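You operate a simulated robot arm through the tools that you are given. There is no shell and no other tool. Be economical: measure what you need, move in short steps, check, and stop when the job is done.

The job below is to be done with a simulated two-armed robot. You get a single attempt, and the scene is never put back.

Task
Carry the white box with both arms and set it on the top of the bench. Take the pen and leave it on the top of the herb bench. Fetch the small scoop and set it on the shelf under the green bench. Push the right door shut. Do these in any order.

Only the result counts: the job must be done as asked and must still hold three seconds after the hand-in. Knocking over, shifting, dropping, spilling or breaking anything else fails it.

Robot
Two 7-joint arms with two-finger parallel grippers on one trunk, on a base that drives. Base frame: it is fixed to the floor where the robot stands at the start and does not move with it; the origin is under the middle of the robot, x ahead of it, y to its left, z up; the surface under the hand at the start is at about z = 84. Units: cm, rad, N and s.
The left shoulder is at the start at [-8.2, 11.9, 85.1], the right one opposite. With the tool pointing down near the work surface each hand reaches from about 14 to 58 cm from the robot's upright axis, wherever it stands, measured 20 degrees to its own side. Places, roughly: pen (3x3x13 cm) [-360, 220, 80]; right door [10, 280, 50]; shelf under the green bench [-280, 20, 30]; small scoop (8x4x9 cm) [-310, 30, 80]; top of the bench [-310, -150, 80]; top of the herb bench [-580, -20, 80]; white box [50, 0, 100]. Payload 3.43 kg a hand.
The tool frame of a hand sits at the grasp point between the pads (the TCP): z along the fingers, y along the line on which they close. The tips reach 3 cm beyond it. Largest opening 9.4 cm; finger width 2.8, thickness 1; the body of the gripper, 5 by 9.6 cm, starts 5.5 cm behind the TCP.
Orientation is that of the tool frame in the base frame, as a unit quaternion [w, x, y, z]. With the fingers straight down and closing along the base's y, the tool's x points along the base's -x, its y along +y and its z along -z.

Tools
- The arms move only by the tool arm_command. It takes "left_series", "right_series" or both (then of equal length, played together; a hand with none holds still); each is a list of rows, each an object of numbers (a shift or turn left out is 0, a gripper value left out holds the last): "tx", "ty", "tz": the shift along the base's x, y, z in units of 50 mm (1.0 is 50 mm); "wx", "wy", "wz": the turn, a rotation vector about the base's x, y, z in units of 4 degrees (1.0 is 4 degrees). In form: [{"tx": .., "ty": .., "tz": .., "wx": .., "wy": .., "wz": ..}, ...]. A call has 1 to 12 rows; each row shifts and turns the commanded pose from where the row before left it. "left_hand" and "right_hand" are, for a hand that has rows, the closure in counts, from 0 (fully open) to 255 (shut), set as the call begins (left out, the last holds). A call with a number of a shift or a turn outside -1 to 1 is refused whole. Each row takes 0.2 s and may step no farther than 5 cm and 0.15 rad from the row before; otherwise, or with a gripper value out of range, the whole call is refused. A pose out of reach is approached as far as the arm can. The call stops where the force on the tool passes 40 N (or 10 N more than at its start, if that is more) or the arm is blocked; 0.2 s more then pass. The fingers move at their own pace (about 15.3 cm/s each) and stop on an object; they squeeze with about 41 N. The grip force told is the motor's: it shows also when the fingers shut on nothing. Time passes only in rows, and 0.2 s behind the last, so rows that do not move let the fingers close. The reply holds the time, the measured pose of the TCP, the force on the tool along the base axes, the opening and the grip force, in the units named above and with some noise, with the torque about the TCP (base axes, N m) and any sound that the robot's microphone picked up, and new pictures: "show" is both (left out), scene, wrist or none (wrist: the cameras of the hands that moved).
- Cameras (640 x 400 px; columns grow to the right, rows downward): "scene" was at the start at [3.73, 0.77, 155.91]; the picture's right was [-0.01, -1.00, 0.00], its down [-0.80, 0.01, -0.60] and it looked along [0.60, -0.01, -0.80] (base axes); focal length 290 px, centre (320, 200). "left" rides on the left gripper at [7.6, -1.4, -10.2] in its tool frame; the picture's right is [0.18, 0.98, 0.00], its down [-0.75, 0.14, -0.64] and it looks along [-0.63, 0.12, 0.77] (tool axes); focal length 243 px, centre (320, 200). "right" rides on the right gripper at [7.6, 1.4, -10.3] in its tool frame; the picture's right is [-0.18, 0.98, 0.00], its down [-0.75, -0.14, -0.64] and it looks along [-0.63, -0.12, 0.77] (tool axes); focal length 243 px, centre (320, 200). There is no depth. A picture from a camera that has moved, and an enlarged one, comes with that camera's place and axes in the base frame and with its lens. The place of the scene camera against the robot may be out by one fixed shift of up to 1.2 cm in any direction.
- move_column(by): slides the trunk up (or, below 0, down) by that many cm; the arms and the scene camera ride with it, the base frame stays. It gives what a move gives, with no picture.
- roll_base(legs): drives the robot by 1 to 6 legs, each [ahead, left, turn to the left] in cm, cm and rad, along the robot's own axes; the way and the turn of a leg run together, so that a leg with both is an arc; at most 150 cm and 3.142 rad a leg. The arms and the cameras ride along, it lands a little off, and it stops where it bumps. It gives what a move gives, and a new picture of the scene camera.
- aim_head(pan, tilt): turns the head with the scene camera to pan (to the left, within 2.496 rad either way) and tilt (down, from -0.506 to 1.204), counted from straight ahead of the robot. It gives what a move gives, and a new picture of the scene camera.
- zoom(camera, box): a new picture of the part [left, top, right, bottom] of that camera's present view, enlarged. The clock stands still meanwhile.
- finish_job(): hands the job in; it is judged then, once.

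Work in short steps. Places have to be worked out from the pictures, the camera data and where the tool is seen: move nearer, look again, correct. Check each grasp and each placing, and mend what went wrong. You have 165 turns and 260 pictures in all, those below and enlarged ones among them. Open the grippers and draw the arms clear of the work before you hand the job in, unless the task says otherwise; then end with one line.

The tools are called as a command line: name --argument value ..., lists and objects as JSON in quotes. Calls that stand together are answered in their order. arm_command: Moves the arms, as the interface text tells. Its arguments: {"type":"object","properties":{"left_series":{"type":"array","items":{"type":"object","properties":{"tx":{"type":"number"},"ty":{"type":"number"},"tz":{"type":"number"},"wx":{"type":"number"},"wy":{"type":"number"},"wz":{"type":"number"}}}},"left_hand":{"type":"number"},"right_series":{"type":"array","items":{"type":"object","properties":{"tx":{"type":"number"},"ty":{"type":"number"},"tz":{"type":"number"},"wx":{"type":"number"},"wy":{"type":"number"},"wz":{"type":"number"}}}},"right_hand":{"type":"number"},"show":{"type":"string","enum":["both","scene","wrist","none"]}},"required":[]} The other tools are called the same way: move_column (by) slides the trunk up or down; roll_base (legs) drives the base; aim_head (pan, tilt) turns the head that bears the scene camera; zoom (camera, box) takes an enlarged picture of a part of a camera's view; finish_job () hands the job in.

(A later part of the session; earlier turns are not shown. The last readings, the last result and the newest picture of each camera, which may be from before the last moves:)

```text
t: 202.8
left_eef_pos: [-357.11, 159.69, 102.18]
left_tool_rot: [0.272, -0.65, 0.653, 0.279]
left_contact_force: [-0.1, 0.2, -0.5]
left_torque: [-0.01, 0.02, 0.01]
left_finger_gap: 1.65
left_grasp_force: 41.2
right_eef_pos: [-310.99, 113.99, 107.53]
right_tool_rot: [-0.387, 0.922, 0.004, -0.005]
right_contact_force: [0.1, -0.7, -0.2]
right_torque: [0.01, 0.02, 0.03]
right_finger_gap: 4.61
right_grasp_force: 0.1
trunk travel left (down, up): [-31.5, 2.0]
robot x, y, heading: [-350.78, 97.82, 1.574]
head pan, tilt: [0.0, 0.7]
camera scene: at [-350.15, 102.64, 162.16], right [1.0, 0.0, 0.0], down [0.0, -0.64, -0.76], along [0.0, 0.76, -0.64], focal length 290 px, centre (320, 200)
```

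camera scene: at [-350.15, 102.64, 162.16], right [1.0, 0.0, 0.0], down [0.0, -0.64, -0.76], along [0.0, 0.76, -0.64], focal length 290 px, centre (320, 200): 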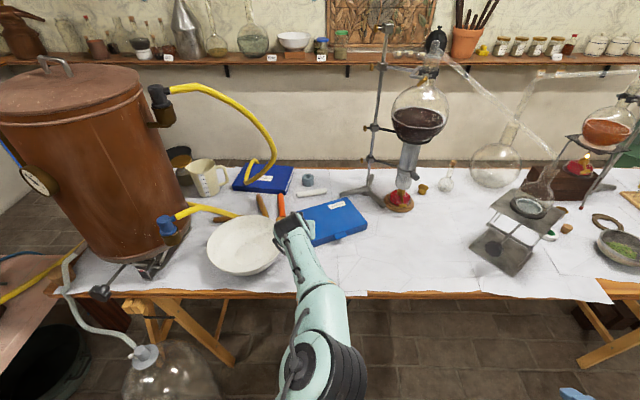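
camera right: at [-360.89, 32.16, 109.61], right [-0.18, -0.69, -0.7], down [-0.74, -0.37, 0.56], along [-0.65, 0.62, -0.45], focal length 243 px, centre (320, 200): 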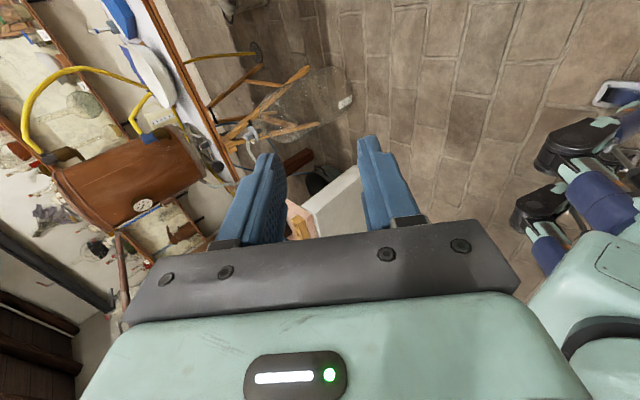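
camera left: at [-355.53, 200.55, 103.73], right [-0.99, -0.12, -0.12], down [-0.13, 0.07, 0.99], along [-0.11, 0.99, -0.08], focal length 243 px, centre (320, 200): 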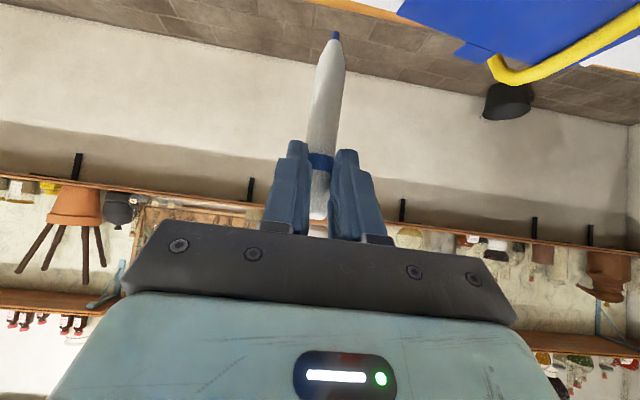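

The pen is out and the holder undisturbed. I pull the left hand in, move to open floor, and turn toward the herb bench.

arm_command --left_series '[{"ty": -0.8}, {"ty": -0.8}, {"ty": -0.8}, {"ty": -0.8}, {"ty": -0.8}, {"ty": -0.7}, {}]' --show "none"

roll_base --legs '[[-25, 50, 0], [0, 0, 1.57]]'

```text
t: 204.4
left_eef_pos: [-356.95, 136.04, 102.37]
left_tool_rot: [0.273, -0.649, 0.653, 0.278]
left_contact_force: [0.5, 0.0, -0.1]
left_torque: [-0.03, -0.01, 0.0]
left_finger_gap: 1.68
left_grasp_force: 40.8
right_eef_pos: [-311.1, 114.02, 107.49]
right_tool_rot: [-0.387, 0.922, 0.004, -0.005]
right_contact_force: [0.2, -0.1, 1.4]
right_torque: [0.0, 0.01, -0.02]
right_finger_gap: 4.61
right_grasp_force: 0.0
trunk travel left (down, up): [-31.5, 2.0]
robot x, y, heading: [-351.14, 97.77, 1.576]
head pan, tilt: [0.0, 0.7]
```

```text
t: 213.1
left_eef_pos: [-438.96, 66.46, 102.35]
left_tool_rot: [0.004, 0.921, -0.003, -0.389]
left_contact_force: [0.0, 0.8, -1.4]
left_torque: [0.01, -0.01, 0.02]
left_finger_gap: 1.66
left_grasp_force: 40.9
right_eef_pos: [-416.58, 112.3, 107.39]
right_tool_rot: [-0.269, 0.65, 0.655, -0.276]
right_contact_force: [-0.3, 0.7, 0.9]
right_torque: [0.02, 0.02, 0.02]
right_finger_gap: 4.59
right_grasp_force: 0.0
trunk travel left (down, up): [-31.5, 2.0]
robot x, y, heading: [-400.52, 73.03, -3.137]
head pan, tilt: [0.0, 0.7]
camera scene: at [-403.75, 73.42, 162.15], right [0.0, 1.0, 0.0], down [0.64, 0.0, -0.76], along [-0.76, 0.0, -0.64], focal length 290 px, centre (320, 200)
```

scene: 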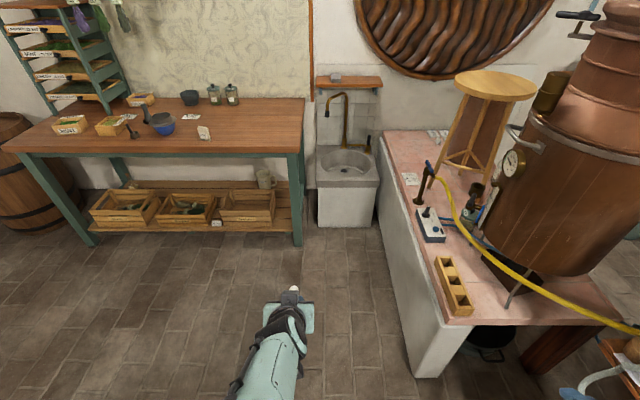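

The herb bench's right end (y≈15–60, x≈−540..−600) is free. Here in the open I pitch the hand so that the pen swings toward horizontal.

arm_command --left_series '[{"wy": -1}, {"wy": -1}, {"wy": -1}, {"wy": -1}, {"wy": -1}, {"wy": -1}, {"wy": -1}, {"wy": -1}, {"wy": -1}, {"wy": -1}, {"wy": -1}, {"wy": -1}]' --show "none"

arm_command --left_series '[{"wy": -1}, {"wy": -1}, {"wy": -1}, {"wy": -1}, {"wy": -1}, {"wy": -1}, {"wy": -1}, {"wy": -1}, {"wy": -1}]'

```text
t: 215.7
left_eef_pos: [-438.73, 66.43, 102.46]
left_tool_rot: [0.002, 1.0, -0.005, 0.02]
left_contact_force: [-0.9, 0.1, 0.0]
left_torque: [0.02, 0.02, -0.02]
left_finger_gap: 1.65
left_grasp_force: 40.8
right_eef_pos: [-416.67, 112.46, 107.4]
right_tool_rot: [-0.27, 0.65, 0.655, -0.277]
right_contact_force: [0.5, 0.0, -0.1]
right_torque: [-0.02, 0.0, -0.02]
right_finger_gap: 4.62
right_grasp_force: 0.0
trunk travel left (down, up): [-31.5, 2.0]
robot x, y, heading: [-400.35, 72.26, -3.14]
head pan, tilt: [0.0, 0.7]
```

```text
t: 217.7
left_eef_pos: [-436.85, 66.66, 102.03]
left_tool_rot: [0.0, 0.945, -0.006, 0.326]
left_contact_force: [0.2, 0.2, -0.9]
left_torque: [0.03, 0.03, -0.03]
left_finger_gap: 1.75
left_grasp_force: 41.1
left hand out of reach, approached as far as the arm can: row 8, 9
right_eef_pos: [-416.7, 112.35, 107.51]
right_tool_rot: [-0.27, 0.65, 0.654, -0.277]
right_contact_force: [0.0, -0.8, -0.2]
right_torque: [-0.01, 0.02, -0.01]
right_finger_gap: 4.62
right_grasp_force: 0.0
trunk travel left (down, up): [-31.5, 2.0]
robot x, y, heading: [-400.5, 72.77, -3.143]
head pan, tilt: [0.0, 0.7]
camera scene: at [-403.72, 73.37, 162.15], right [0.0, 1.0, 0.0], down [0.64, 0.0, -0.77], along [-0.77, 0.0, -0.64], focal length 290 px, centre (320, 200)
camera left: at [-437.08, 67.95, 114.75], right [0.14, -0.98, 0.11], down [-0.99, -0.13, 0.04], along [-0.03, -0.11, -0.99], focal length 243 px, centre (320, 200)
```

scene: 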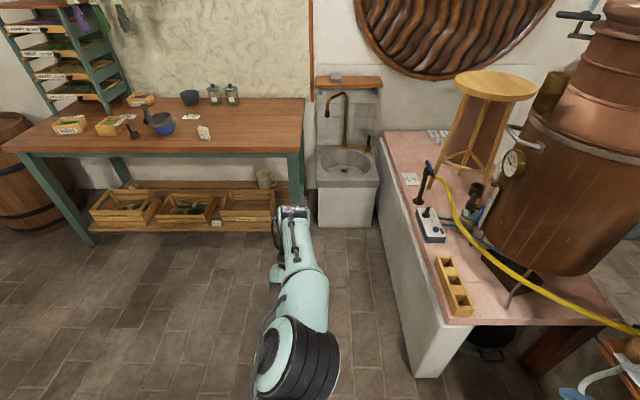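
left: 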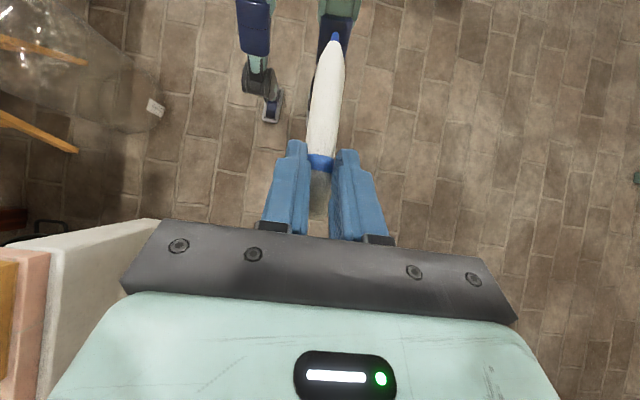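

The pen is now ~7° from horizontal, nib toward me. I drive up to the herb bench's free end.

roll_base --legs '[[40, 28, 0], [64, 0, 0]]'

aim_head --pan 0 --tilt 0.95

```text
t: 223.9
left_eef_pos: [-539.2, 38.73, 102.12]
left_tool_rot: [0.001, 0.945, -0.008, 0.326]
left_contact_force: [0.1, 0.3, -0.4]
left_torque: [-0.02, 0.02, 0.0]
left_finger_gap: 1.8
left_grasp_force: 40.4
right_eef_pos: [-518.79, 84.38, 107.58]
right_tool_rot: [-0.27, 0.651, 0.654, -0.276]
right_contact_force: [-0.3, -1.2, 0.0]
right_torque: [0.02, -0.02, -0.03]
right_finger_gap: 4.62
right_grasp_force: 0.1
trunk travel left (down, up): [-31.5, 2.0]
robot x, y, heading: [-502.69, 44.32, 3.141]
head pan, tilt: [0.0, 0.7]
camera scene: at [-506.16, 45.36, 162.14], right [0.0, 1.0, 0.0], down [0.64, 0.0, -0.76], along [-0.76, 0.0, -0.64], focal length 290 px, centre (320, 200)
```

scene: 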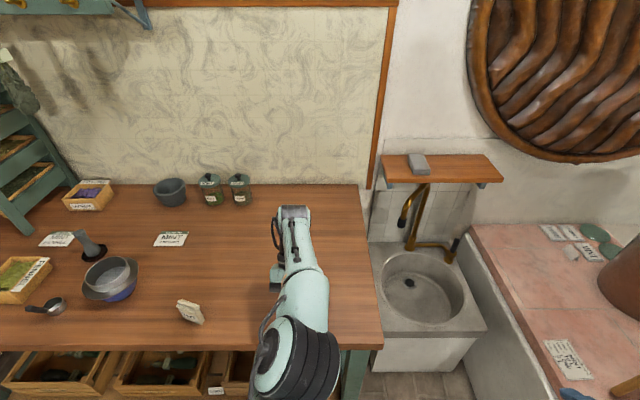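

```text
t: 224.6
left_eef_pos: [-539.2, 38.63, 102.11]
left_tool_rot: [0.0, 0.945, -0.008, 0.326]
left_contact_force: [-0.3, 0.1, -0.4]
left_torque: [-0.03, 0.02, 0.01]
left_finger_gap: 1.85
left_grasp_force: 41.0
right_eef_pos: [-518.8, 84.35, 107.43]
right_tool_rot: [-0.27, 0.651, 0.653, -0.277]
right_contact_force: [-0.2, 0.2, 0.1]
right_torque: [0.0, 0.01, -0.04]
right_finger_gap: 4.62
right_grasp_force: 0.0
trunk travel left (down, up): [-31.5, 2.0]
robot x, y, heading: [-502.82, 44.42, 3.131]
head pan, tilt: [0.0, 0.949]
camera scene: at [-504.93, 45.36, 160.18], right [0.0, 1.0, 0.0], down [0.81, 0.0, -0.58], along [-0.58, 0.0, -0.81], focal length 290 px, centre (320, 200)
```

scene: 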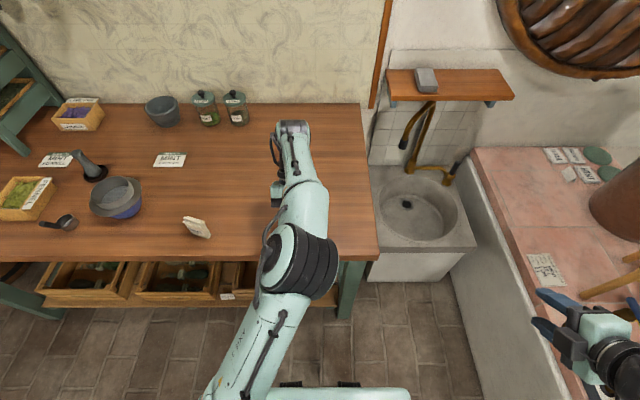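

Bench top ≈z 79–80, front edge x≈−542. I move 14 cm closer and lower the trunk 10 cm, then look through the wrist camera.

roll_base --legs '[[14, 0, 0]]'

move_column --by -10

arm_command --left_series '[{"tx": -0.5}, {"tx": -0.5}, {"tx": -0.3}, {}]'

```text
t: 226.1
left_eef_pos: [-552.73, 38.82, 102.03]
left_tool_rot: [0.001, 0.946, -0.008, 0.326]
left_contact_force: [0.5, 1.1, -0.6]
left_torque: [-0.01, -0.03, 0.02]
left_finger_gap: 1.82
left_grasp_force: 40.9
right_eef_pos: [-532.14, 84.42, 107.42]
right_tool_rot: [-0.27, 0.652, 0.652, -0.277]
right_contact_force: [-0.4, -0.6, -0.1]
right_torque: [0.01, -0.01, 0.01]
right_finger_gap: 4.61
right_grasp_force: 0.1
trunk travel left (down, up): [-31.5, 2.0]
robot x, y, heading: [-516.24, 44.36, 3.137]
head pan, tilt: [0.0, 0.949]
stopped in leg 1: the robot was blocked; the commanded pose is now the measured one
camera scene: at [-518.34, 45.32, 160.19], right [0.0, 1.0, 0.0], down [0.81, 0.0, -0.58], along [-0.58, 0.0, -0.81], focal length 290 px, centre (320, 200)
```

scene: 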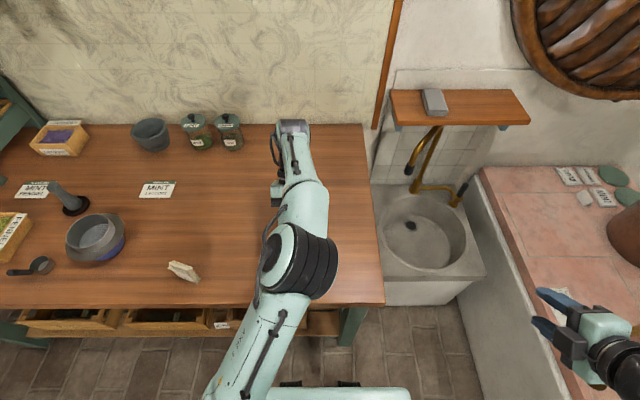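

```text
t: 227.4
left_eef_pos: [-548.59, 38.78, 88.66]
left_tool_rot: [0.001, 0.934, -0.009, 0.358]
left_contact_force: [0.7, 0.7, -0.6]
left_torque: [0.01, 0.02, 0.04]
left_finger_gap: 1.83
left_grasp_force: 40.9
right_eef_pos: [-532.11, 84.33, 97.45]
right_tool_rot: [-0.271, 0.652, 0.653, -0.276]
right_contact_force: [-0.9, -0.7, 0.2]
right_torque: [-0.02, -0.01, 0.02]
right_finger_gap: 4.61
right_grasp_force: 0.1
trunk travel left (down, up): [-21.5, 12.0]
robot x, y, heading: [-516.2, 44.42, 3.136]
head pan, tilt: [0.0, 0.949]
```

```text
t: 228.4
left_eef_pos: [-548.64, 38.83, 88.65]
left_tool_rot: [0.002, 0.934, -0.009, 0.358]
left_contact_force: [0.0, -1.0, -1.0]
left_torque: [0.01, 0.03, 0.01]
left_finger_gap: 1.81
left_grasp_force: 41.1
left hand out of reach, approached as far as the arm can: row 1, 2, 3
right_eef_pos: [-531.96, 84.36, 97.45]
right_tool_rot: [-0.27, 0.652, 0.653, -0.276]
right_contact_force: [0.3, 0.4, 0.2]
right_torque: [-0.02, -0.03, -0.01]
right_finger_gap: 4.59
right_grasp_force: 0.1
trunk travel left (down, up): [-21.5, 12.0]
robot x, y, heading: [-516.01, 44.3, 3.134]
head pan, tilt: [0.0, 0.949]
camera scene: at [-518.34, 45.35, 149.63], right [0.0, 1.0, 0.0], down [0.81, 0.0, -0.58], along [-0.58, 0.0, -0.81], focal length 290 px, centre (320, 200)
camera left: at [-549.78, 40.14, 101.34], right [0.12, -0.99, 0.12], down [-0.99, -0.12, -0.03], along [0.04, -0.11, -0.99], focal length 243 px, centre (320, 200)
```

scene: 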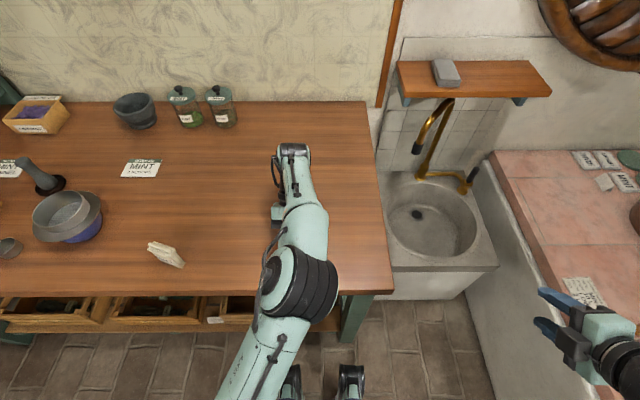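
left: 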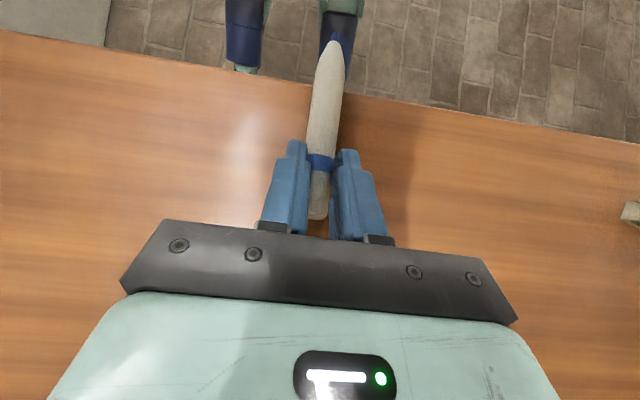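

In this steep back-tilt the arm is at its limit and the pen would overhang the edge. I tilt the tool back toward vertical by 28° while raising, and reach farther in; the nib can then be pressed flat on the bench.

arm_command --left_series '[{"tz": 0.2, "wy": 1}, {"tz": 0.2, "wy": 1}, {"tz": 0.2, "wy": 1}, {"tz": 0.2, "wy": 1}, {"wy": 1}, {"wy": 1}, {"wy": 1}, {"tx": -0.5}, {"tx": -0.6}, {"tx": -0.6}, {"tx": -0.6}, {}]'

```text
t: 231.0
left_eef_pos: [-557.4, 39.52, 92.85]
left_tool_rot: [0.002, 0.992, -0.008, 0.122]
left_contact_force: [-0.8, 0.2, 0.5]
left_torque: [0.02, 0.01, -0.02]
left_finger_gap: 1.83
left_grasp_force: 40.9
left hand out of reach, approached as far as the arm can: row 11
right_eef_pos: [-532.08, 84.48, 97.54]
right_tool_rot: [-0.27, 0.652, 0.652, -0.276]
right_contact_force: [-0.1, 0.3, -0.5]
right_torque: [0.02, -0.01, 0.03]
right_finger_gap: 4.61
right_grasp_force: 0.0
trunk travel left (down, up): [-21.5, 12.0]
robot x, y, heading: [-516.26, 44.48, 3.137]
head pan, tilt: [0.0, 0.949]
camera scene: at [-518.36, 45.33, 149.63], right [0.0, 1.0, 0.0], down [0.81, 0.0, -0.58], along [-0.58, 0.0, -0.81], focal length 290 px, centre (320, 200)
camera left: at [-552.44, 40.84, 104.52], right [0.16, -0.99, 0.05], down [-0.89, -0.13, 0.44], along [-0.43, -0.11, -0.9], focal length 243 px, centre (320, 200)
```

scene: 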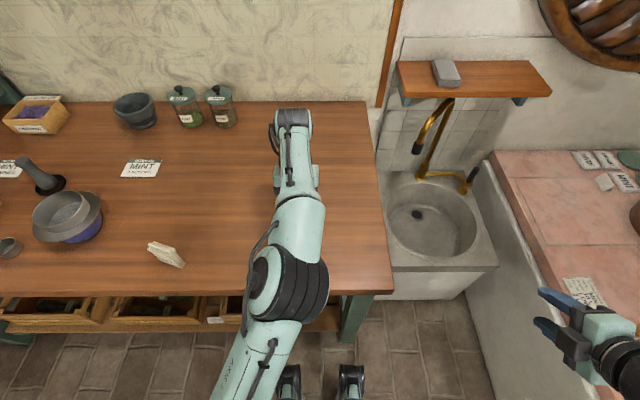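
left: 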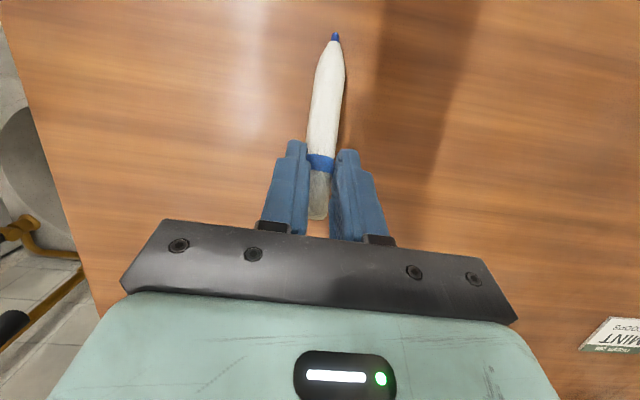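

Now the pen is entirely over the bench. I lower until the nib touches and then press gently so it flattens.

arm_command --left_series '[{"tz": -0.4, "tx": -0.1}, {"tz": -0.4, "tx": -0.1}, {"tz": -0.3, "tx": -0.1}, {}]' --show "wrist"

```text
t: 232.0
left_eef_pos: [-558.22, 40.18, 87.8]
left_tool_rot: [0.003, 0.993, -0.009, 0.121]
left_contact_force: [2.5, -4.0, 12.6]
left_torque: [-0.21, -0.92, -0.29]
left_finger_gap: 1.83
left_grasp_force: 41.3
left hand out of reach, approached as far as the arm can: row 3
right_eef_pos: [-531.99, 84.34, 97.49]
right_tool_rot: [-0.271, 0.651, 0.652, -0.277]
right_contact_force: [-0.4, 0.1, -0.1]
right_torque: [0.0, -0.02, -0.01]
right_finger_gap: 4.61
right_grasp_force: 0.1
trunk travel left (down, up): [-21.5, 12.0]
robot x, y, heading: [-515.92, 44.55, 3.138]
head pan, tilt: [0.0, 0.949]
camera left: at [-553.29, 41.58, 99.46], right [0.16, -0.99, 0.05], down [-0.89, -0.12, 0.44], along [-0.43, -0.11, -0.9], focal length 243 px, centre (320, 200)
```

left: 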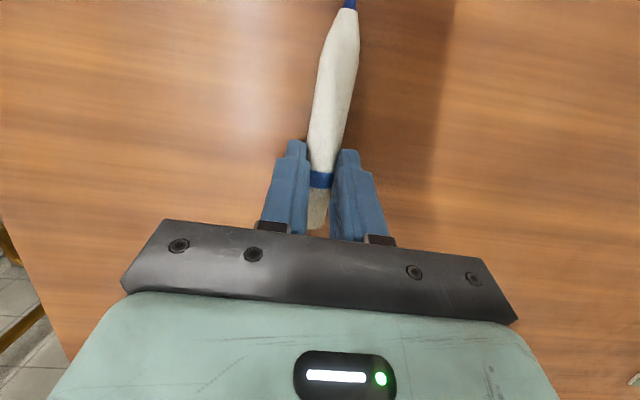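

The nib touches (12 N) and the pen is turning flat. A little further down.

arm_command --left_series '[{"tz": -0.15}, {"tz": -0.15}, {}]' --show "wrist"

```text
t: 232.5
left_eef_pos: [-558.38, 40.31, 87.2]
left_tool_rot: [0.003, 0.993, -0.01, 0.117]
left_contact_force: [3.2, -0.6, 9.8]
left_torque: [0.02, -0.37, -0.07]
left_finger_gap: 1.81
left_grasp_force: 41.6
right_eef_pos: [-531.89, 84.36, 97.45]
right_tool_rot: [-0.271, 0.652, 0.652, -0.277]
right_contact_force: [-0.3, 0.1, 0.4]
right_torque: [0.03, -0.03, -0.01]
right_finger_gap: 4.62
right_grasp_force: 0.1
trunk travel left (down, up): [-21.5, 12.0]
robot x, y, heading: [-516.3, 44.82, 3.14]
head pan, tilt: [0.0, 0.949]
stopped in row 2 (left hand): the force on the tool passed its limit at 47 N (the readings are from after the stop); the commanded pose is now the measured one
camera left: at [-553.33, 41.62, 98.9], right [0.16, -0.99, 0.05], down [-0.89, -0.12, 0.45], along [-0.44, -0.11, -0.89], focal length 243 px, centre (320, 200)
```

left: 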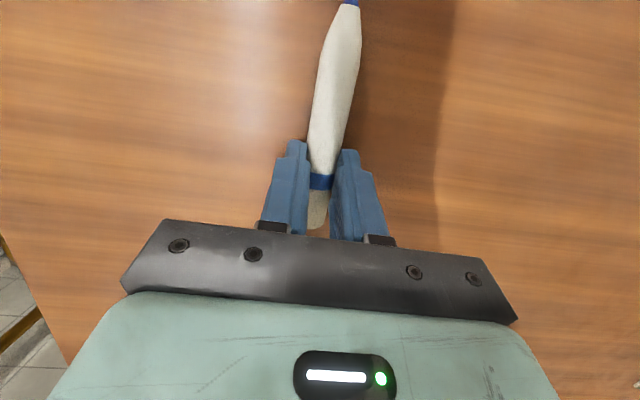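

The fingertips have reached the bench (top ≈84), so the pen is nearly flat. I rise 3 mm and open.

arm_command --left_series '[{"tz": 0.05}, {}]' --show "none"

arm_command --left_series '[{}, {}, {}]' --left_hand 130 --show "wrist"

```text
t: 233.1
left_eef_pos: [-558.45, 40.38, 87.26]
left_tool_rot: [0.003, 0.993, -0.01, 0.116]
left_contact_force: [0.1, -0.8, -0.3]
left_torque: [-0.02, -0.01, 0.04]
left_finger_gap: 1.83
left_grasp_force: 40.7
right_eef_pos: [-532.0, 84.27, 97.42]
right_tool_rot: [-0.271, 0.652, 0.652, -0.277]
right_contact_force: [-0.4, -0.2, 1.2]
right_torque: [-0.01, 0.02, 0.01]
right_finger_gap: 4.62
right_grasp_force: 0.0
trunk travel left (down, up): [-21.5, 12.0]
robot x, y, heading: [-516.19, 44.24, 3.135]
head pan, tilt: [0.0, 0.949]
```

```text
t: 233.9
left_eef_pos: [-558.44, 40.4, 87.41]
left_tool_rot: [0.003, 0.993, -0.01, 0.118]
left_contact_force: [-0.4, 0.2, -0.1]
left_torque: [-0.03, -0.01, 0.02]
left_finger_gap: 4.62
left_grasp_force: 0.0
right_eef_pos: [-531.97, 84.39, 97.54]
right_tool_rot: [-0.27, 0.652, 0.652, -0.277]
right_contact_force: [-0.3, 0.7, -1.1]
right_torque: [-0.03, 0.0, -0.02]
right_finger_gap: 4.58
right_grasp_force: 0.1
trunk travel left (down, up): [-21.5, 12.0]
robot x, y, heading: [-516.13, 44.66, 3.133]
head pan, tilt: [0.0, 0.949]
camera left: at [-553.38, 41.67, 99.01], right [0.16, -0.99, 0.05], down [-0.88, -0.12, 0.45], along [-0.44, -0.11, -0.89], focal length 243 px, centre (320, 200)
```

left: 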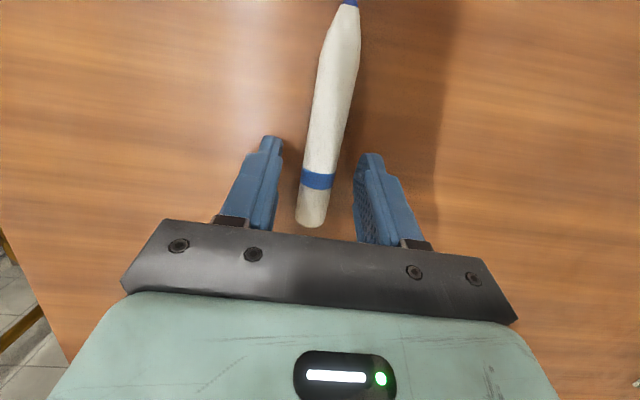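

The pen lies free. I raise the hand straight up and check.

arm_command --left_series '[{"tz": 0.3}, {"tz": 0.5}, {"tz": 0.5}, {"tz": 0.5}, {"tz": 0.5}, {}]'

```text
t: 235.3
left_eef_pos: [-557.32, 41.97, 97.88]
left_tool_rot: [0.003, 0.993, -0.01, 0.116]
left_contact_force: [-0.4, 0.3, 0.1]
left_torque: [0.01, 0.01, -0.01]
left_finger_gap: 4.6
left_grasp_force: 0.0
left hand out of reach, approached as far as the arm can: row 2, 3, 4, 5
right_eef_pos: [-531.94, 84.47, 97.43]
right_tool_rot: [-0.27, 0.652, 0.652, -0.277]
right_contact_force: [0.1, 0.1, 0.5]
right_torque: [0.0, 0.0, -0.04]
right_finger_gap: 4.59
right_grasp_force: 0.1
trunk travel left (down, up): [-21.5, 12.0]
robot x, y, heading: [-516.48, 44.98, 3.135]
head pan, tilt: [0.0, 0.949]
camera scene: at [-518.33, 45.38, 149.63], right [0.0, 1.0, 0.0], down [0.81, 0.0, -0.58], along [-0.58, 0.0, -0.81], focal length 290 px, centre (320, 200)
camera left: at [-552.13, 43.27, 109.55], right [0.16, -0.99, 0.05], down [-0.88, -0.12, 0.45], along [-0.44, -0.11, -0.89], focal length 243 px, centre (320, 200)
```

scene: 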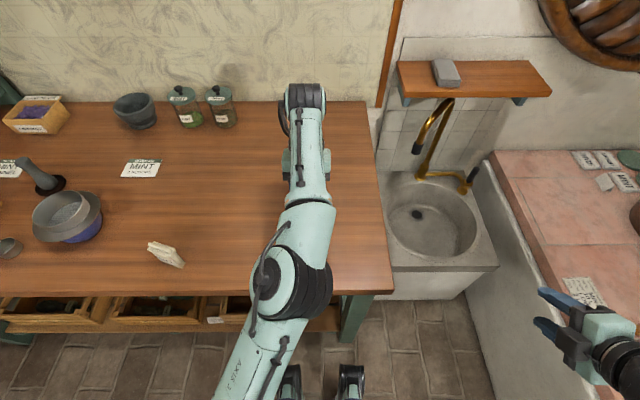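
left: 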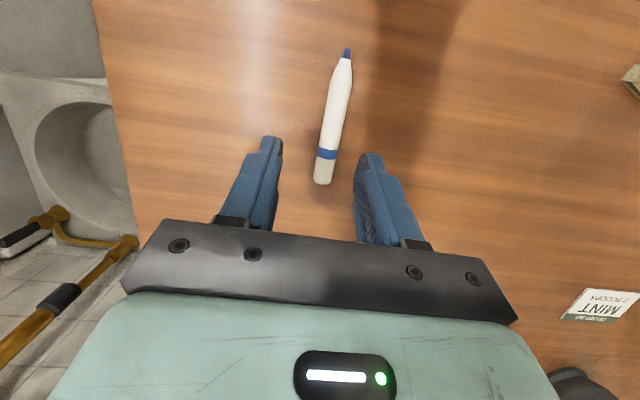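

The pen rests on the herb bench, wholly in from the edge. I back off and turn round toward the sink cabinet for the door.

roll_base --legs '[[-75, 0, 0], [0, 0, 1.57], [0, 0, 1.57]]'

aim_head --pan 0.3 --tilt 0.4

```text
t: 247.1
left_eef_pos: [-399.46, 48.67, 97.87]
left_tool_rot: [-0.117, -0.011, 0.993, 0.001]
left_contact_force: [0.5, 0.3, 0.3]
left_torque: [0.0, 0.0, 0.02]
left_finger_gap: 4.6
left_grasp_force: 0.0
right_eef_pos: [-422.84, 5.31, 97.41]
right_tool_rot: [-0.282, 0.667, -0.637, 0.265]
right_contact_force: [1.4, 0.6, -0.3]
right_torque: [0.0, -0.01, 0.0]
right_finger_gap: 4.61
right_grasp_force: 0.1
trunk travel left (down, up): [-21.5, 12.0]
robot x, y, heading: [-440.17, 44.33, 0.038]
head pan, tilt: [0.0, 0.949]
camera scene: at [-436.68, 45.44, 149.63], right [0.04, -1.0, 0.0], down [-0.81, -0.03, -0.58], along [0.58, 0.02, -0.81], focal length 290 px, centre (320, 200)
```

scene: 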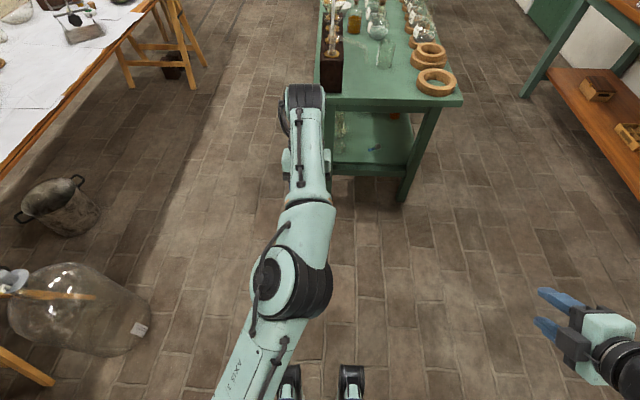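

```text
t: 248.1
left_eef_pos: [-399.46, 48.66, 97.97]
left_tool_rot: [-0.117, -0.011, 0.993, 0.0]
left_contact_force: [-0.5, -0.6, -0.3]
left_torque: [0.0, 0.01, 0.0]
left_finger_gap: 4.61
left_grasp_force: 0.1
right_eef_pos: [-422.86, 5.25, 97.45]
right_tool_rot: [-0.282, 0.665, -0.639, 0.265]
right_contact_force: [0.1, -0.7, -0.2]
right_torque: [0.0, -0.03, -0.03]
right_finger_gap: 4.6
right_grasp_force: 0.1
trunk travel left (down, up): [-21.5, 12.0]
robot x, y, heading: [-440.03, 44.29, 0.034]
head pan, tilt: [0.3, 0.4]
camera scene: at [-435.2, 48.24, 154.28], right [0.33, -0.94, 0.0], down [-0.37, -0.13, -0.92], along [0.87, 0.3, -0.39], focal length 290 px, centre (320, 200)
```

scene: 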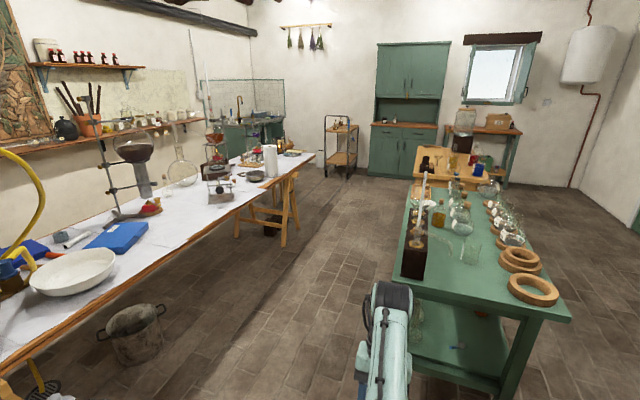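

The scoop and beaker still stand as left. I tuck the right hand in, then drive along the corridor between the green bench and the still table (y≈101).

arm_command --right_series '[{"ty": 0.8}, {"ty": 0.8}, {"ty": 0.8}, {"ty": 0.6}]' --show "none"

roll_base --legs '[[0, 0, -0.035], [55, 42, 0], [20, 15, 0]]'

aim_head --pan 0 --tilt 0.5

```text
t: 249.1
left_eef_pos: [-399.4, 48.76, 97.84]
left_tool_rot: [-0.116, -0.011, 0.993, 0.0]
left_contact_force: [0.0, 0.1, -0.6]
left_torque: [0.0, -0.03, -0.02]
left_finger_gap: 4.63
left_grasp_force: 0.1
right_eef_pos: [-421.53, 19.31, 99.71]
right_tool_rot: [-0.281, 0.666, -0.639, 0.264]
right_contact_force: [-0.1, -0.6, -0.5]
right_torque: [0.0, -0.02, 0.0]
right_finger_gap: 4.6
right_grasp_force: 0.2
right hand out of reach, approached as far as the arm can: row 3, 4
trunk travel left (down, up): [-21.5, 12.0]
robot x, y, heading: [-440.8, 44.26, 0.036]
head pan, tilt: [0.3, 0.4]
```

```text
t: 255.2
left_eef_pos: [-324.42, 103.51, 97.81]
left_tool_rot: [-0.117, 0.009, 0.993, 0.002]
left_contact_force: [0.2, 0.3, -0.3]
left_torque: [-0.01, 0.02, 0.0]
left_finger_gap: 4.62
left_grasp_force: 0.0
right_eef_pos: [-347.75, 74.85, 99.75]
right_tool_rot: [-0.276, 0.654, -0.651, 0.269]
right_contact_force: [-0.5, 0.2, -0.3]
right_torque: [0.0, 0.0, 0.01]
right_finger_gap: 4.62
right_grasp_force: 0.0
trunk travel left (down, up): [-21.5, 12.0]
robot x, y, heading: [-365.61, 100.76, -0.002]
head pan, tilt: [0.3, 0.4]
camera scene: at [-360.24, 104.55, 154.29], right [0.29, -0.96, 0.0], down [-0.37, -0.11, -0.92], along [0.88, 0.27, -0.39], focal length 290 px, centre (320, 200)
```

scene: 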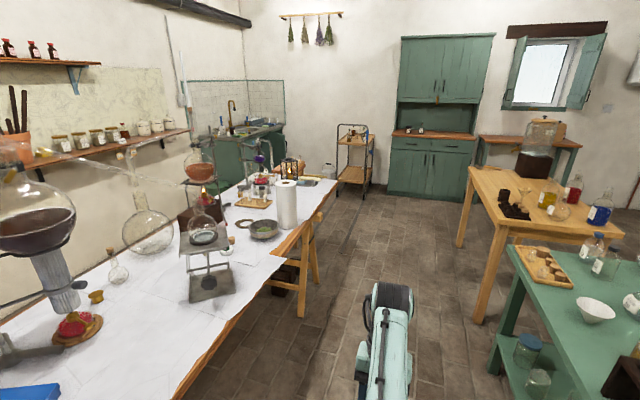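

```text
t: 256.0
left_eef_pos: [-324.55, 103.51, 97.98]
left_tool_rot: [-0.116, 0.009, 0.993, 0.003]
left_contact_force: [-0.2, 0.2, -0.5]
left_torque: [0.01, -0.04, -0.04]
left_finger_gap: 4.6
left_grasp_force: 0.0
right_eef_pos: [-347.72, 74.94, 99.71]
right_tool_rot: [-0.277, 0.653, -0.651, 0.269]
right_contact_force: [-0.1, -0.2, 0.5]
right_torque: [0.0, 0.0, 0.02]
right_finger_gap: 4.62
right_grasp_force: 0.0
trunk travel left (down, up): [-21.5, 12.0]
robot x, y, heading: [-365.58, 100.9, -0.0]
head pan, tilt: [0.0, 0.499]
camera scene: at [-360.06, 101.78, 153.38], right [0.0, -1.0, 0.0], down [-0.48, 0.0, -0.88], along [0.88, 0.0, -0.48], focal length 290 px, centre (320, 200)
```

scene: 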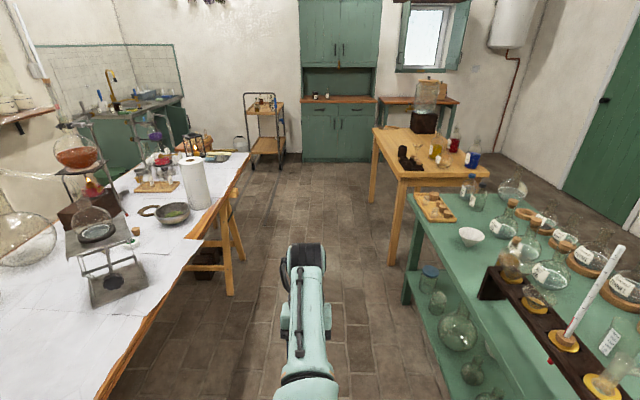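

The corridor is clear. I drive along it toward the sink cabinet.

roll_base --legs '[[145, 0, 0], [140, 0, 0]]'

aim_head --pan 1.1 --tilt 0.4

```text
t: 269.9
left_eef_pos: [-38.63, 105.66, 97.77]
left_tool_rot: [-0.117, 0.008, 0.993, 0.004]
left_contact_force: [0.5, 0.0, -0.5]
left_torque: [0.0, -0.02, -0.03]
left_finger_gap: 4.59
left_grasp_force: 0.1
right_eef_pos: [-61.84, 77.15, 99.66]
right_tool_rot: [-0.277, 0.654, -0.651, 0.268]
right_contact_force: [-0.6, 0.2, -0.2]
right_torque: [-0.03, 0.05, -0.02]
right_finger_gap: 4.6
right_grasp_force: 0.0
trunk travel left (down, up): [-21.5, 12.0]
robot x, y, heading: [-79.69, 102.83, -0.001]
head pan, tilt: [0.0, 0.499]
camera scene: at [-74.21, 103.99, 153.38], right [0.0, -1.0, 0.0], down [-0.48, 0.0, -0.88], along [0.88, 0.0, -0.48], focal length 290 px, centre (320, 200)
```

scene: 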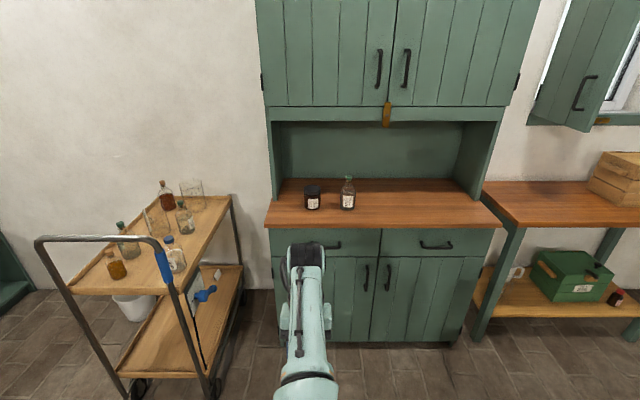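

```text
t: 271.2
left_eef_pos: [-38.68, 105.87, 97.91]
left_tool_rot: [-0.118, 0.008, 0.993, 0.003]
left_contact_force: [0.5, 0.9, -0.4]
left_torque: [0.03, 0.02, -0.01]
left_finger_gap: 4.59
left_grasp_force: 0.1
right_eef_pos: [-61.84, 77.04, 99.72]
right_tool_rot: [-0.277, 0.654, -0.651, 0.269]
right_contact_force: [-0.3, 0.6, -0.1]
right_torque: [-0.02, -0.02, 0.01]
right_finger_gap: 4.61
right_grasp_force: 0.2
trunk travel left (down, up): [-21.5, 12.0]
robot x, y, heading: [-79.9, 103.1, 0.002]
head pan, tilt: [1.1, 0.4]
camera scene: at [-79.12, 112.24, 154.29], right [0.89, -0.45, 0.0], down [-0.18, -0.35, -0.92], along [0.42, 0.82, -0.39], focal length 290 px, centre (320, 200)
```

scene: 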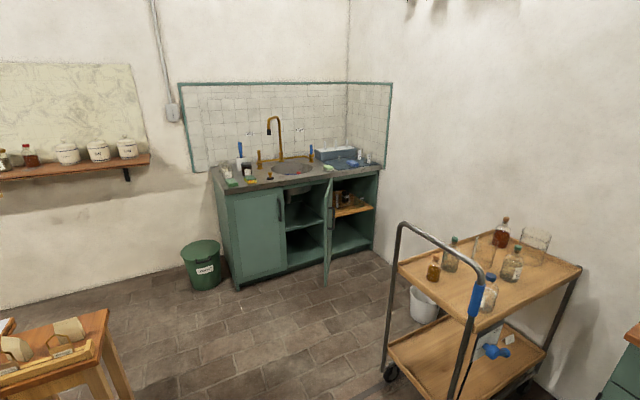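

zoom --camera "scene" --box '[200, 130, 400, 300]'

```text
2.35 times, centred on (300, 215) of scene
camera zoom: at [-79.12, 112.24, 154.29], right [0.89, -0.45, 0.0], down [-0.18, -0.35, -0.92], along [0.42, 0.82, -0.39], focal length 683 px, centre (367, 165)
```

zoom: 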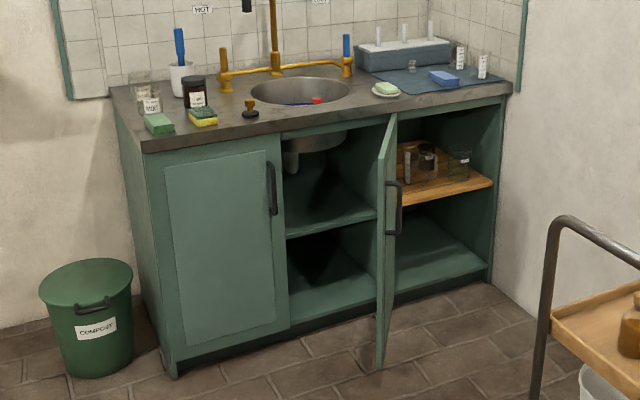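

The right door is hinged at ≈(22, 300), its free edge stands out at ≈(8, 272), 62° open; I must push its outer face from the right. I tuck the left hand, pitch the right tool level, then drive to (−38, 215) facing the cabinet.

arm_command --left_series '[{"tx": -0.6, "ty": 0.6}, {"tx": -0.6, "ty": 0.6}, {"tx": -0.6, "ty": 0.6}, {"tx": -0.6, "ty": 0.6}, {"tx": -0.6, "ty": 0.6}, {"tx": -0.6, "ty": 0.6}, {}, {}, {}, {}, {}, {}]' --right_series '[{"wy": -1}, {"wy": -1}, {"wy": -1}, {"wy": -1}, {"wy": -1}, {"wy": -1}, {"wy": -1}, {"wy": -1}, {"wy": -1}, {"wy": -1}, {"wy": -1}, {"wy": -0.3}]' --show "none"

roll_base --legs '[[0, 0, 1.57]]'

roll_base --legs '[[0, -44, 0], [108, 0, 0]]'

aim_head --pan -0.3 --tilt 0.7

```text
t: 273.8
left_eef_pos: [-56.86, 123.64, 97.84]
left_tool_rot: [-0.117, 0.008, 0.993, 0.003]
left_contact_force: [0.3, -0.7, -0.2]
left_torque: [-0.01, 0.01, 0.03]
left_finger_gap: 4.6
left_grasp_force: 0.1
right_eef_pos: [-56.62, 70.56, 110.29]
right_tool_rot: [0.506, -0.5, 0.494, -0.5]
right_contact_force: [0.4, 0.0, 0.2]
right_torque: [0.02, -0.01, 0.0]
right_finger_gap: 4.64
right_grasp_force: 0.1
right hand out of reach, approached as far as the arm can: row 1, 2, 3, 4, 5, 6, 7, 8, 9, 10, 11
trunk travel left (down, up): [-21.5, 12.0]
robot x, y, heading: [-79.88, 103.19, 0.004]
head pan, tilt: [1.1, 0.4]
```

```text
t: 278.0
left_eef_pos: [-100.0, 126.49, 97.84]
left_tool_rot: [-0.085, -0.692, 0.712, -0.079]
left_contact_force: [-0.7, -0.3, 0.2]
left_torque: [-0.01, -0.01, 0.02]
left_finger_gap: 4.59
left_grasp_force: 0.0
right_eef_pos: [-46.85, 125.86, 110.14]
right_tool_rot: [0.711, -0.703, 0.001, 0.0]
right_contact_force: [0.4, -0.2, 0.2]
right_torque: [-0.03, 0.0, -0.01]
right_finger_gap: 4.62
right_grasp_force: 0.1
trunk travel left (down, up): [-21.5, 12.0]
robot x, y, heading: [-80.18, 103.15, 1.557]
head pan, tilt: [1.1, 0.4]
camera scene: at [-87.29, 104.01, 154.29], right [0.46, 0.89, 0.0], down [0.34, -0.18, -0.92], along [-0.82, 0.43, -0.39], focal length 290 px, centre (320, 200)
```

scene: 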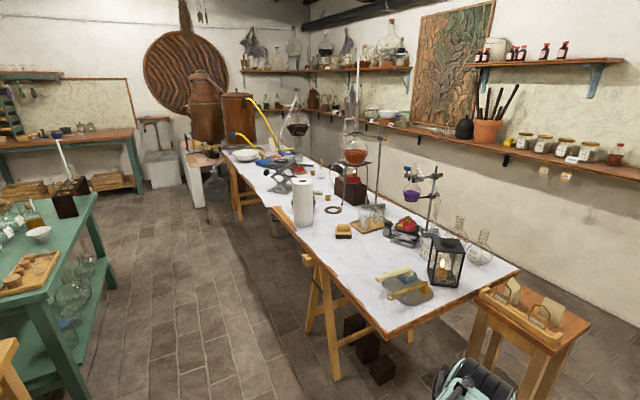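

```text
t: 287.5
left_eef_pos: [-53.71, 232.71, 97.82]
left_tool_rot: [-0.084, -0.688, 0.716, -0.081]
left_contact_force: [-0.4, 0.6, -0.7]
left_torque: [0.03, 0.02, 0.02]
left_finger_gap: 4.59
left_grasp_force: 0.0
right_eef_pos: [-0.37, 231.67, 110.04]
right_tool_rot: [0.711, -0.703, 0.004, -0.004]
right_contact_force: [0.5, -0.3, 0.0]
right_torque: [0.0, 0.0, 0.02]
right_finger_gap: 4.59
right_grasp_force: 0.1
trunk travel left (down, up): [-21.5, 12.0]
robot x, y, heading: [-33.8, 209.45, 1.552]
head pan, tilt: [1.1, 0.4]
camera scene: at [-41.11, 210.23, 154.29], right [0.47, 0.88, 0.0], down [0.34, -0.18, -0.92], along [-0.81, 0.44, -0.39], focal length 290 px, centre (320, 200)
```

scene: 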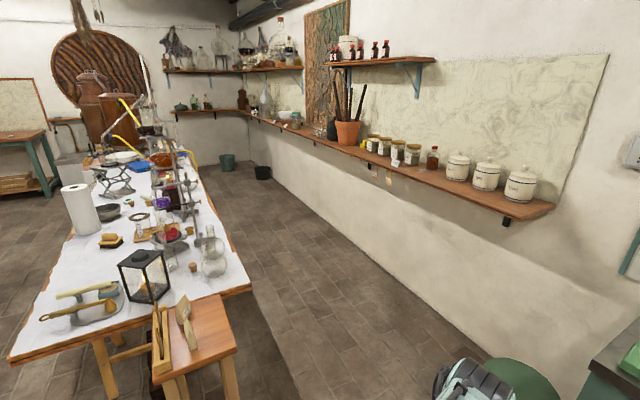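

```text
t: 289.0
left_eef_pos: [-53.69, 232.64, 97.82]
left_tool_rot: [-0.085, -0.689, 0.715, -0.079]
left_contact_force: [0.3, 0.2, -0.2]
left_torque: [0.02, 0.0, 0.0]
left_finger_gap: 4.61
left_grasp_force: 0.0
right_eef_pos: [-0.38, 231.68, 110.18]
right_tool_rot: [0.711, -0.703, 0.003, -0.004]
right_contact_force: [-1.2, 0.7, 1.1]
right_torque: [-0.01, 0.01, 0.04]
right_finger_gap: 4.62
right_grasp_force: 0.2
trunk travel left (down, up): [-21.5, 12.0]
robot x, y, heading: [-33.57, 209.13, 1.547]
head pan, tilt: [-0.3, 0.7]
camera scene: at [-30.26, 213.86, 151.61], right [0.95, -0.32, 0.0], down [-0.2, -0.61, -0.77], along [0.24, 0.73, -0.64], focal length 290 px, centre (320, 200)
```

scene: 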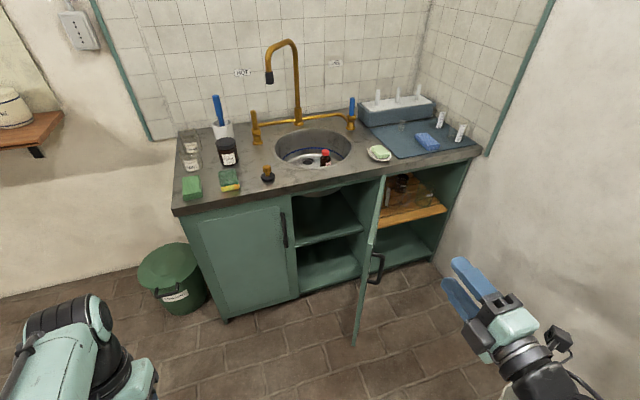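

The geometry is clear: hinge ≈(28, 301), free edge ≈(7.5, 272). Before lowering, I check where my right elbow is relative to the trolley behind it.

aim_head --pan -1.3 --tilt 0.9

```text
t: 290.3
left_eef_pos: [-53.62, 232.72, 97.72]
left_tool_rot: [-0.086, -0.689, 0.716, -0.08]
left_contact_force: [0.6, 0.2, 0.2]
left_torque: [-0.04, 0.02, -0.02]
left_finger_gap: 4.62
left_grasp_force: 0.1
right_eef_pos: [-0.46, 231.63, 110.26]
right_tool_rot: [0.711, -0.704, 0.003, -0.004]
right_contact_force: [-0.1, 0.0, 0.2]
right_torque: [-0.01, -0.01, 0.01]
right_finger_gap: 4.61
right_grasp_force: 0.0
trunk travel left (down, up): [-21.5, 12.0]
robot x, y, heading: [-33.54, 209.14, 1.545]
head pan, tilt: [-1.3, 0.901]
camera scene: at [-25.64, 207.66, 149.99], right [0.25, -0.97, 0.0], down [-0.76, -0.19, -0.62], along [0.6, 0.15, -0.78], focal length 290 px, centre (320, 200)
```

scene: 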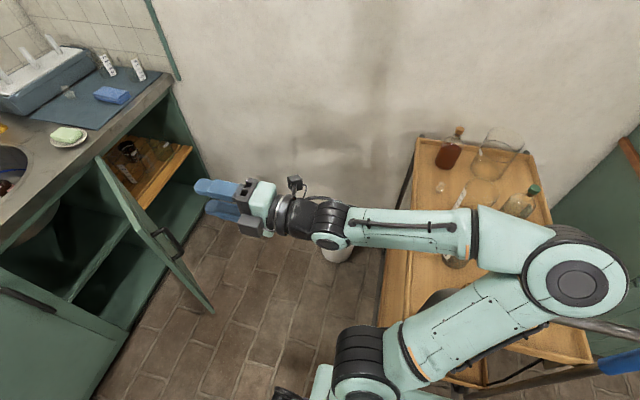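

My elbow hangs over the trolley, so I must not lower yet. Stretching the arm forward-right first brings the elbow forward, away from it.

arm_command --right_series '[{"tx": 0.2, "ty": 0.8}, {"tx": 0.4, "ty": 0.8}, {"tx": 0.5, "ty": 0.8}, {"tx": 0.6, "ty": 0.75}, {"tx": 0.6, "ty": 0.75}, {"tx": 0.6, "ty": 0.75}, {"tx": 0.6, "ty": 0.7}, {}]' --right_hand 255 --show "scene"

```text
t: 292.1
left_eef_pos: [-53.67, 232.65, 97.79]
left_tool_rot: [-0.084, -0.689, 0.715, -0.079]
left_contact_force: [0.5, 0.2, 0.4]
left_torque: [0.04, 0.02, 0.01]
left_finger_gap: 4.62
left_grasp_force: 0.1
right_eef_pos: [17.02, 258.15, 110.3]
right_tool_rot: [0.711, -0.704, 0.004, -0.004]
right_contact_force: [0.1, -0.4, -0.3]
right_torque: [0.0, -0.01, 0.01]
right_finger_gap: 0.0
right_grasp_force: 32.6
trunk travel left (down, up): [-21.5, 12.0]
robot x, y, heading: [-33.61, 209.12, 1.547]
head pan, tilt: [-1.3, 0.901]
camera scene: at [-25.68, 207.57, 149.99], right [0.24, -0.97, 0.0], down [-0.76, -0.19, -0.62], along [0.6, 0.15, -0.78], focal length 290 px, centre (320, 200)
```

scene: 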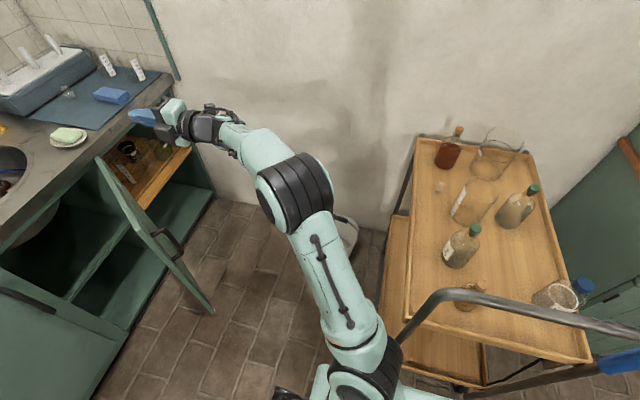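

The elbow is clear now. I lower the trunk 20 cm and the hand to z≈70, above the door's handle and right of its free edge.

move_column --by -20

arm_command --right_series '[{"tz": -0.8}, {"tz": -0.8}, {"tz": -0.8}, {"tz": -0.8}, {"tz": -0.8}, {}]'

aim_head --pan -0.5 --tilt 0.7

```text
t: 294.2
left_eef_pos: [-53.53, 232.73, 77.79]
left_tool_rot: [-0.085, -0.689, 0.715, -0.08]
left_contact_force: [0.4, 0.1, 0.1]
left_torque: [0.0, 0.02, 0.01]
left_finger_gap: 4.62
left_grasp_force: 0.1
right_eef_pos: [17.01, 258.38, 90.12]
right_tool_rot: [0.711, -0.704, 0.003, -0.004]
right_contact_force: [0.5, 0.0, 0.1]
right_torque: [0.0, -0.02, -0.01]
right_finger_gap: 0.0
right_grasp_force: 33.3
trunk travel left (down, up): [-1.5, 32.0]
robot x, y, heading: [-33.6, 209.19, 1.55]
head pan, tilt: [-1.3, 0.901]
```

```text
t: 295.6
left_eef_pos: [-53.49, 232.78, 77.88]
left_tool_rot: [-0.085, -0.688, 0.716, -0.08]
left_contact_force: [-0.3, 0.5, -0.3]
left_torque: [-0.03, -0.02, -0.01]
left_finger_gap: 4.62
left_grasp_force: 0.0
right_eef_pos: [16.94, 258.34, 70.3]
right_tool_rot: [0.711, -0.703, 0.004, -0.004]
right_contact_force: [0.7, 0.1, 1.0]
right_torque: [-0.02, 0.03, 0.01]
right_finger_gap: 0.0
right_grasp_force: 32.9
trunk travel left (down, up): [-1.5, 32.0]
robot x, y, heading: [-33.57, 209.33, 1.548]
head pan, tilt: [-1.3, 0.901]
camera scene: at [-25.53, 212.32, 129.46], right [0.24, -0.97, 0.0], down [-0.76, -0.19, -0.62], along [0.6, 0.15, -0.78], focal length 290 px, centre (320, 200)
camera right: at [24.53, 247.98, 68.85], right [-0.18, 0.01, -0.98], down [-0.76, -0.63, 0.13], along [-0.62, 0.77, 0.13], focal length 243 px, centre (320, 200)
```

scene: 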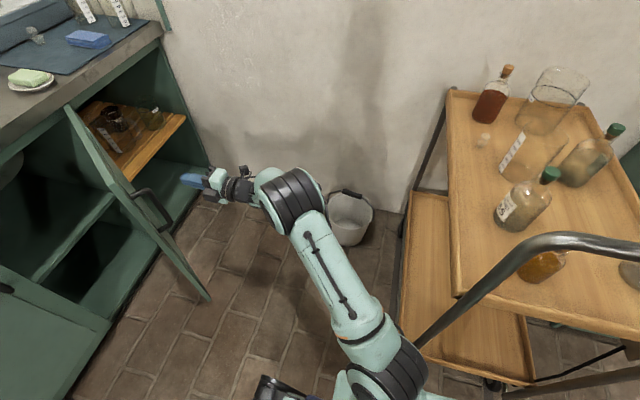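
right: 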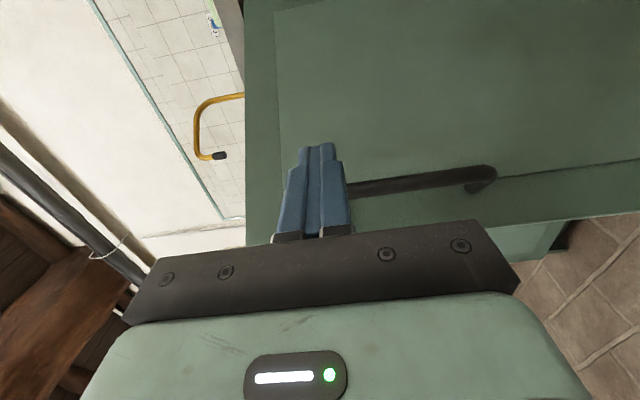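

```text
t: 296.8
left_eef_pos: [-53.6, 232.65, 77.85]
left_tool_rot: [-0.085, -0.688, 0.716, -0.08]
left_contact_force: [-0.5, 0.3, -1.1]
left_torque: [-0.02, 0.02, -0.01]
left_finger_gap: 4.63
left_grasp_force: 0.1
right_eef_pos: [17.0, 258.29, 70.33]
right_tool_rot: [0.711, -0.704, 0.004, -0.004]
right_contact_force: [-0.3, 0.5, 0.5]
right_torque: [-0.01, 0.05, 0.01]
right_finger_gap: 0.0
right_grasp_force: 33.2
trunk travel left (down, up): [-1.5, 32.0]
robot x, y, heading: [-33.65, 209.11, 1.549]
head pan, tilt: [-0.499, 0.7]
camera scene: at [-28.6, 217.83, 131.07], right [0.87, -0.5, 0.0], down [-0.32, -0.56, -0.76], along [0.38, 0.66, -0.64], focal length 290 px, centre (320, 200)
```

scene: 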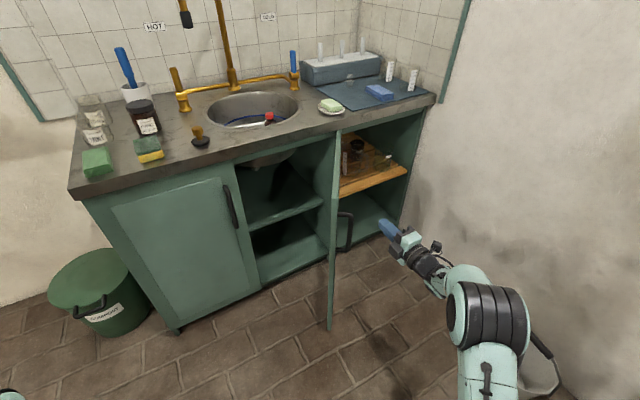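

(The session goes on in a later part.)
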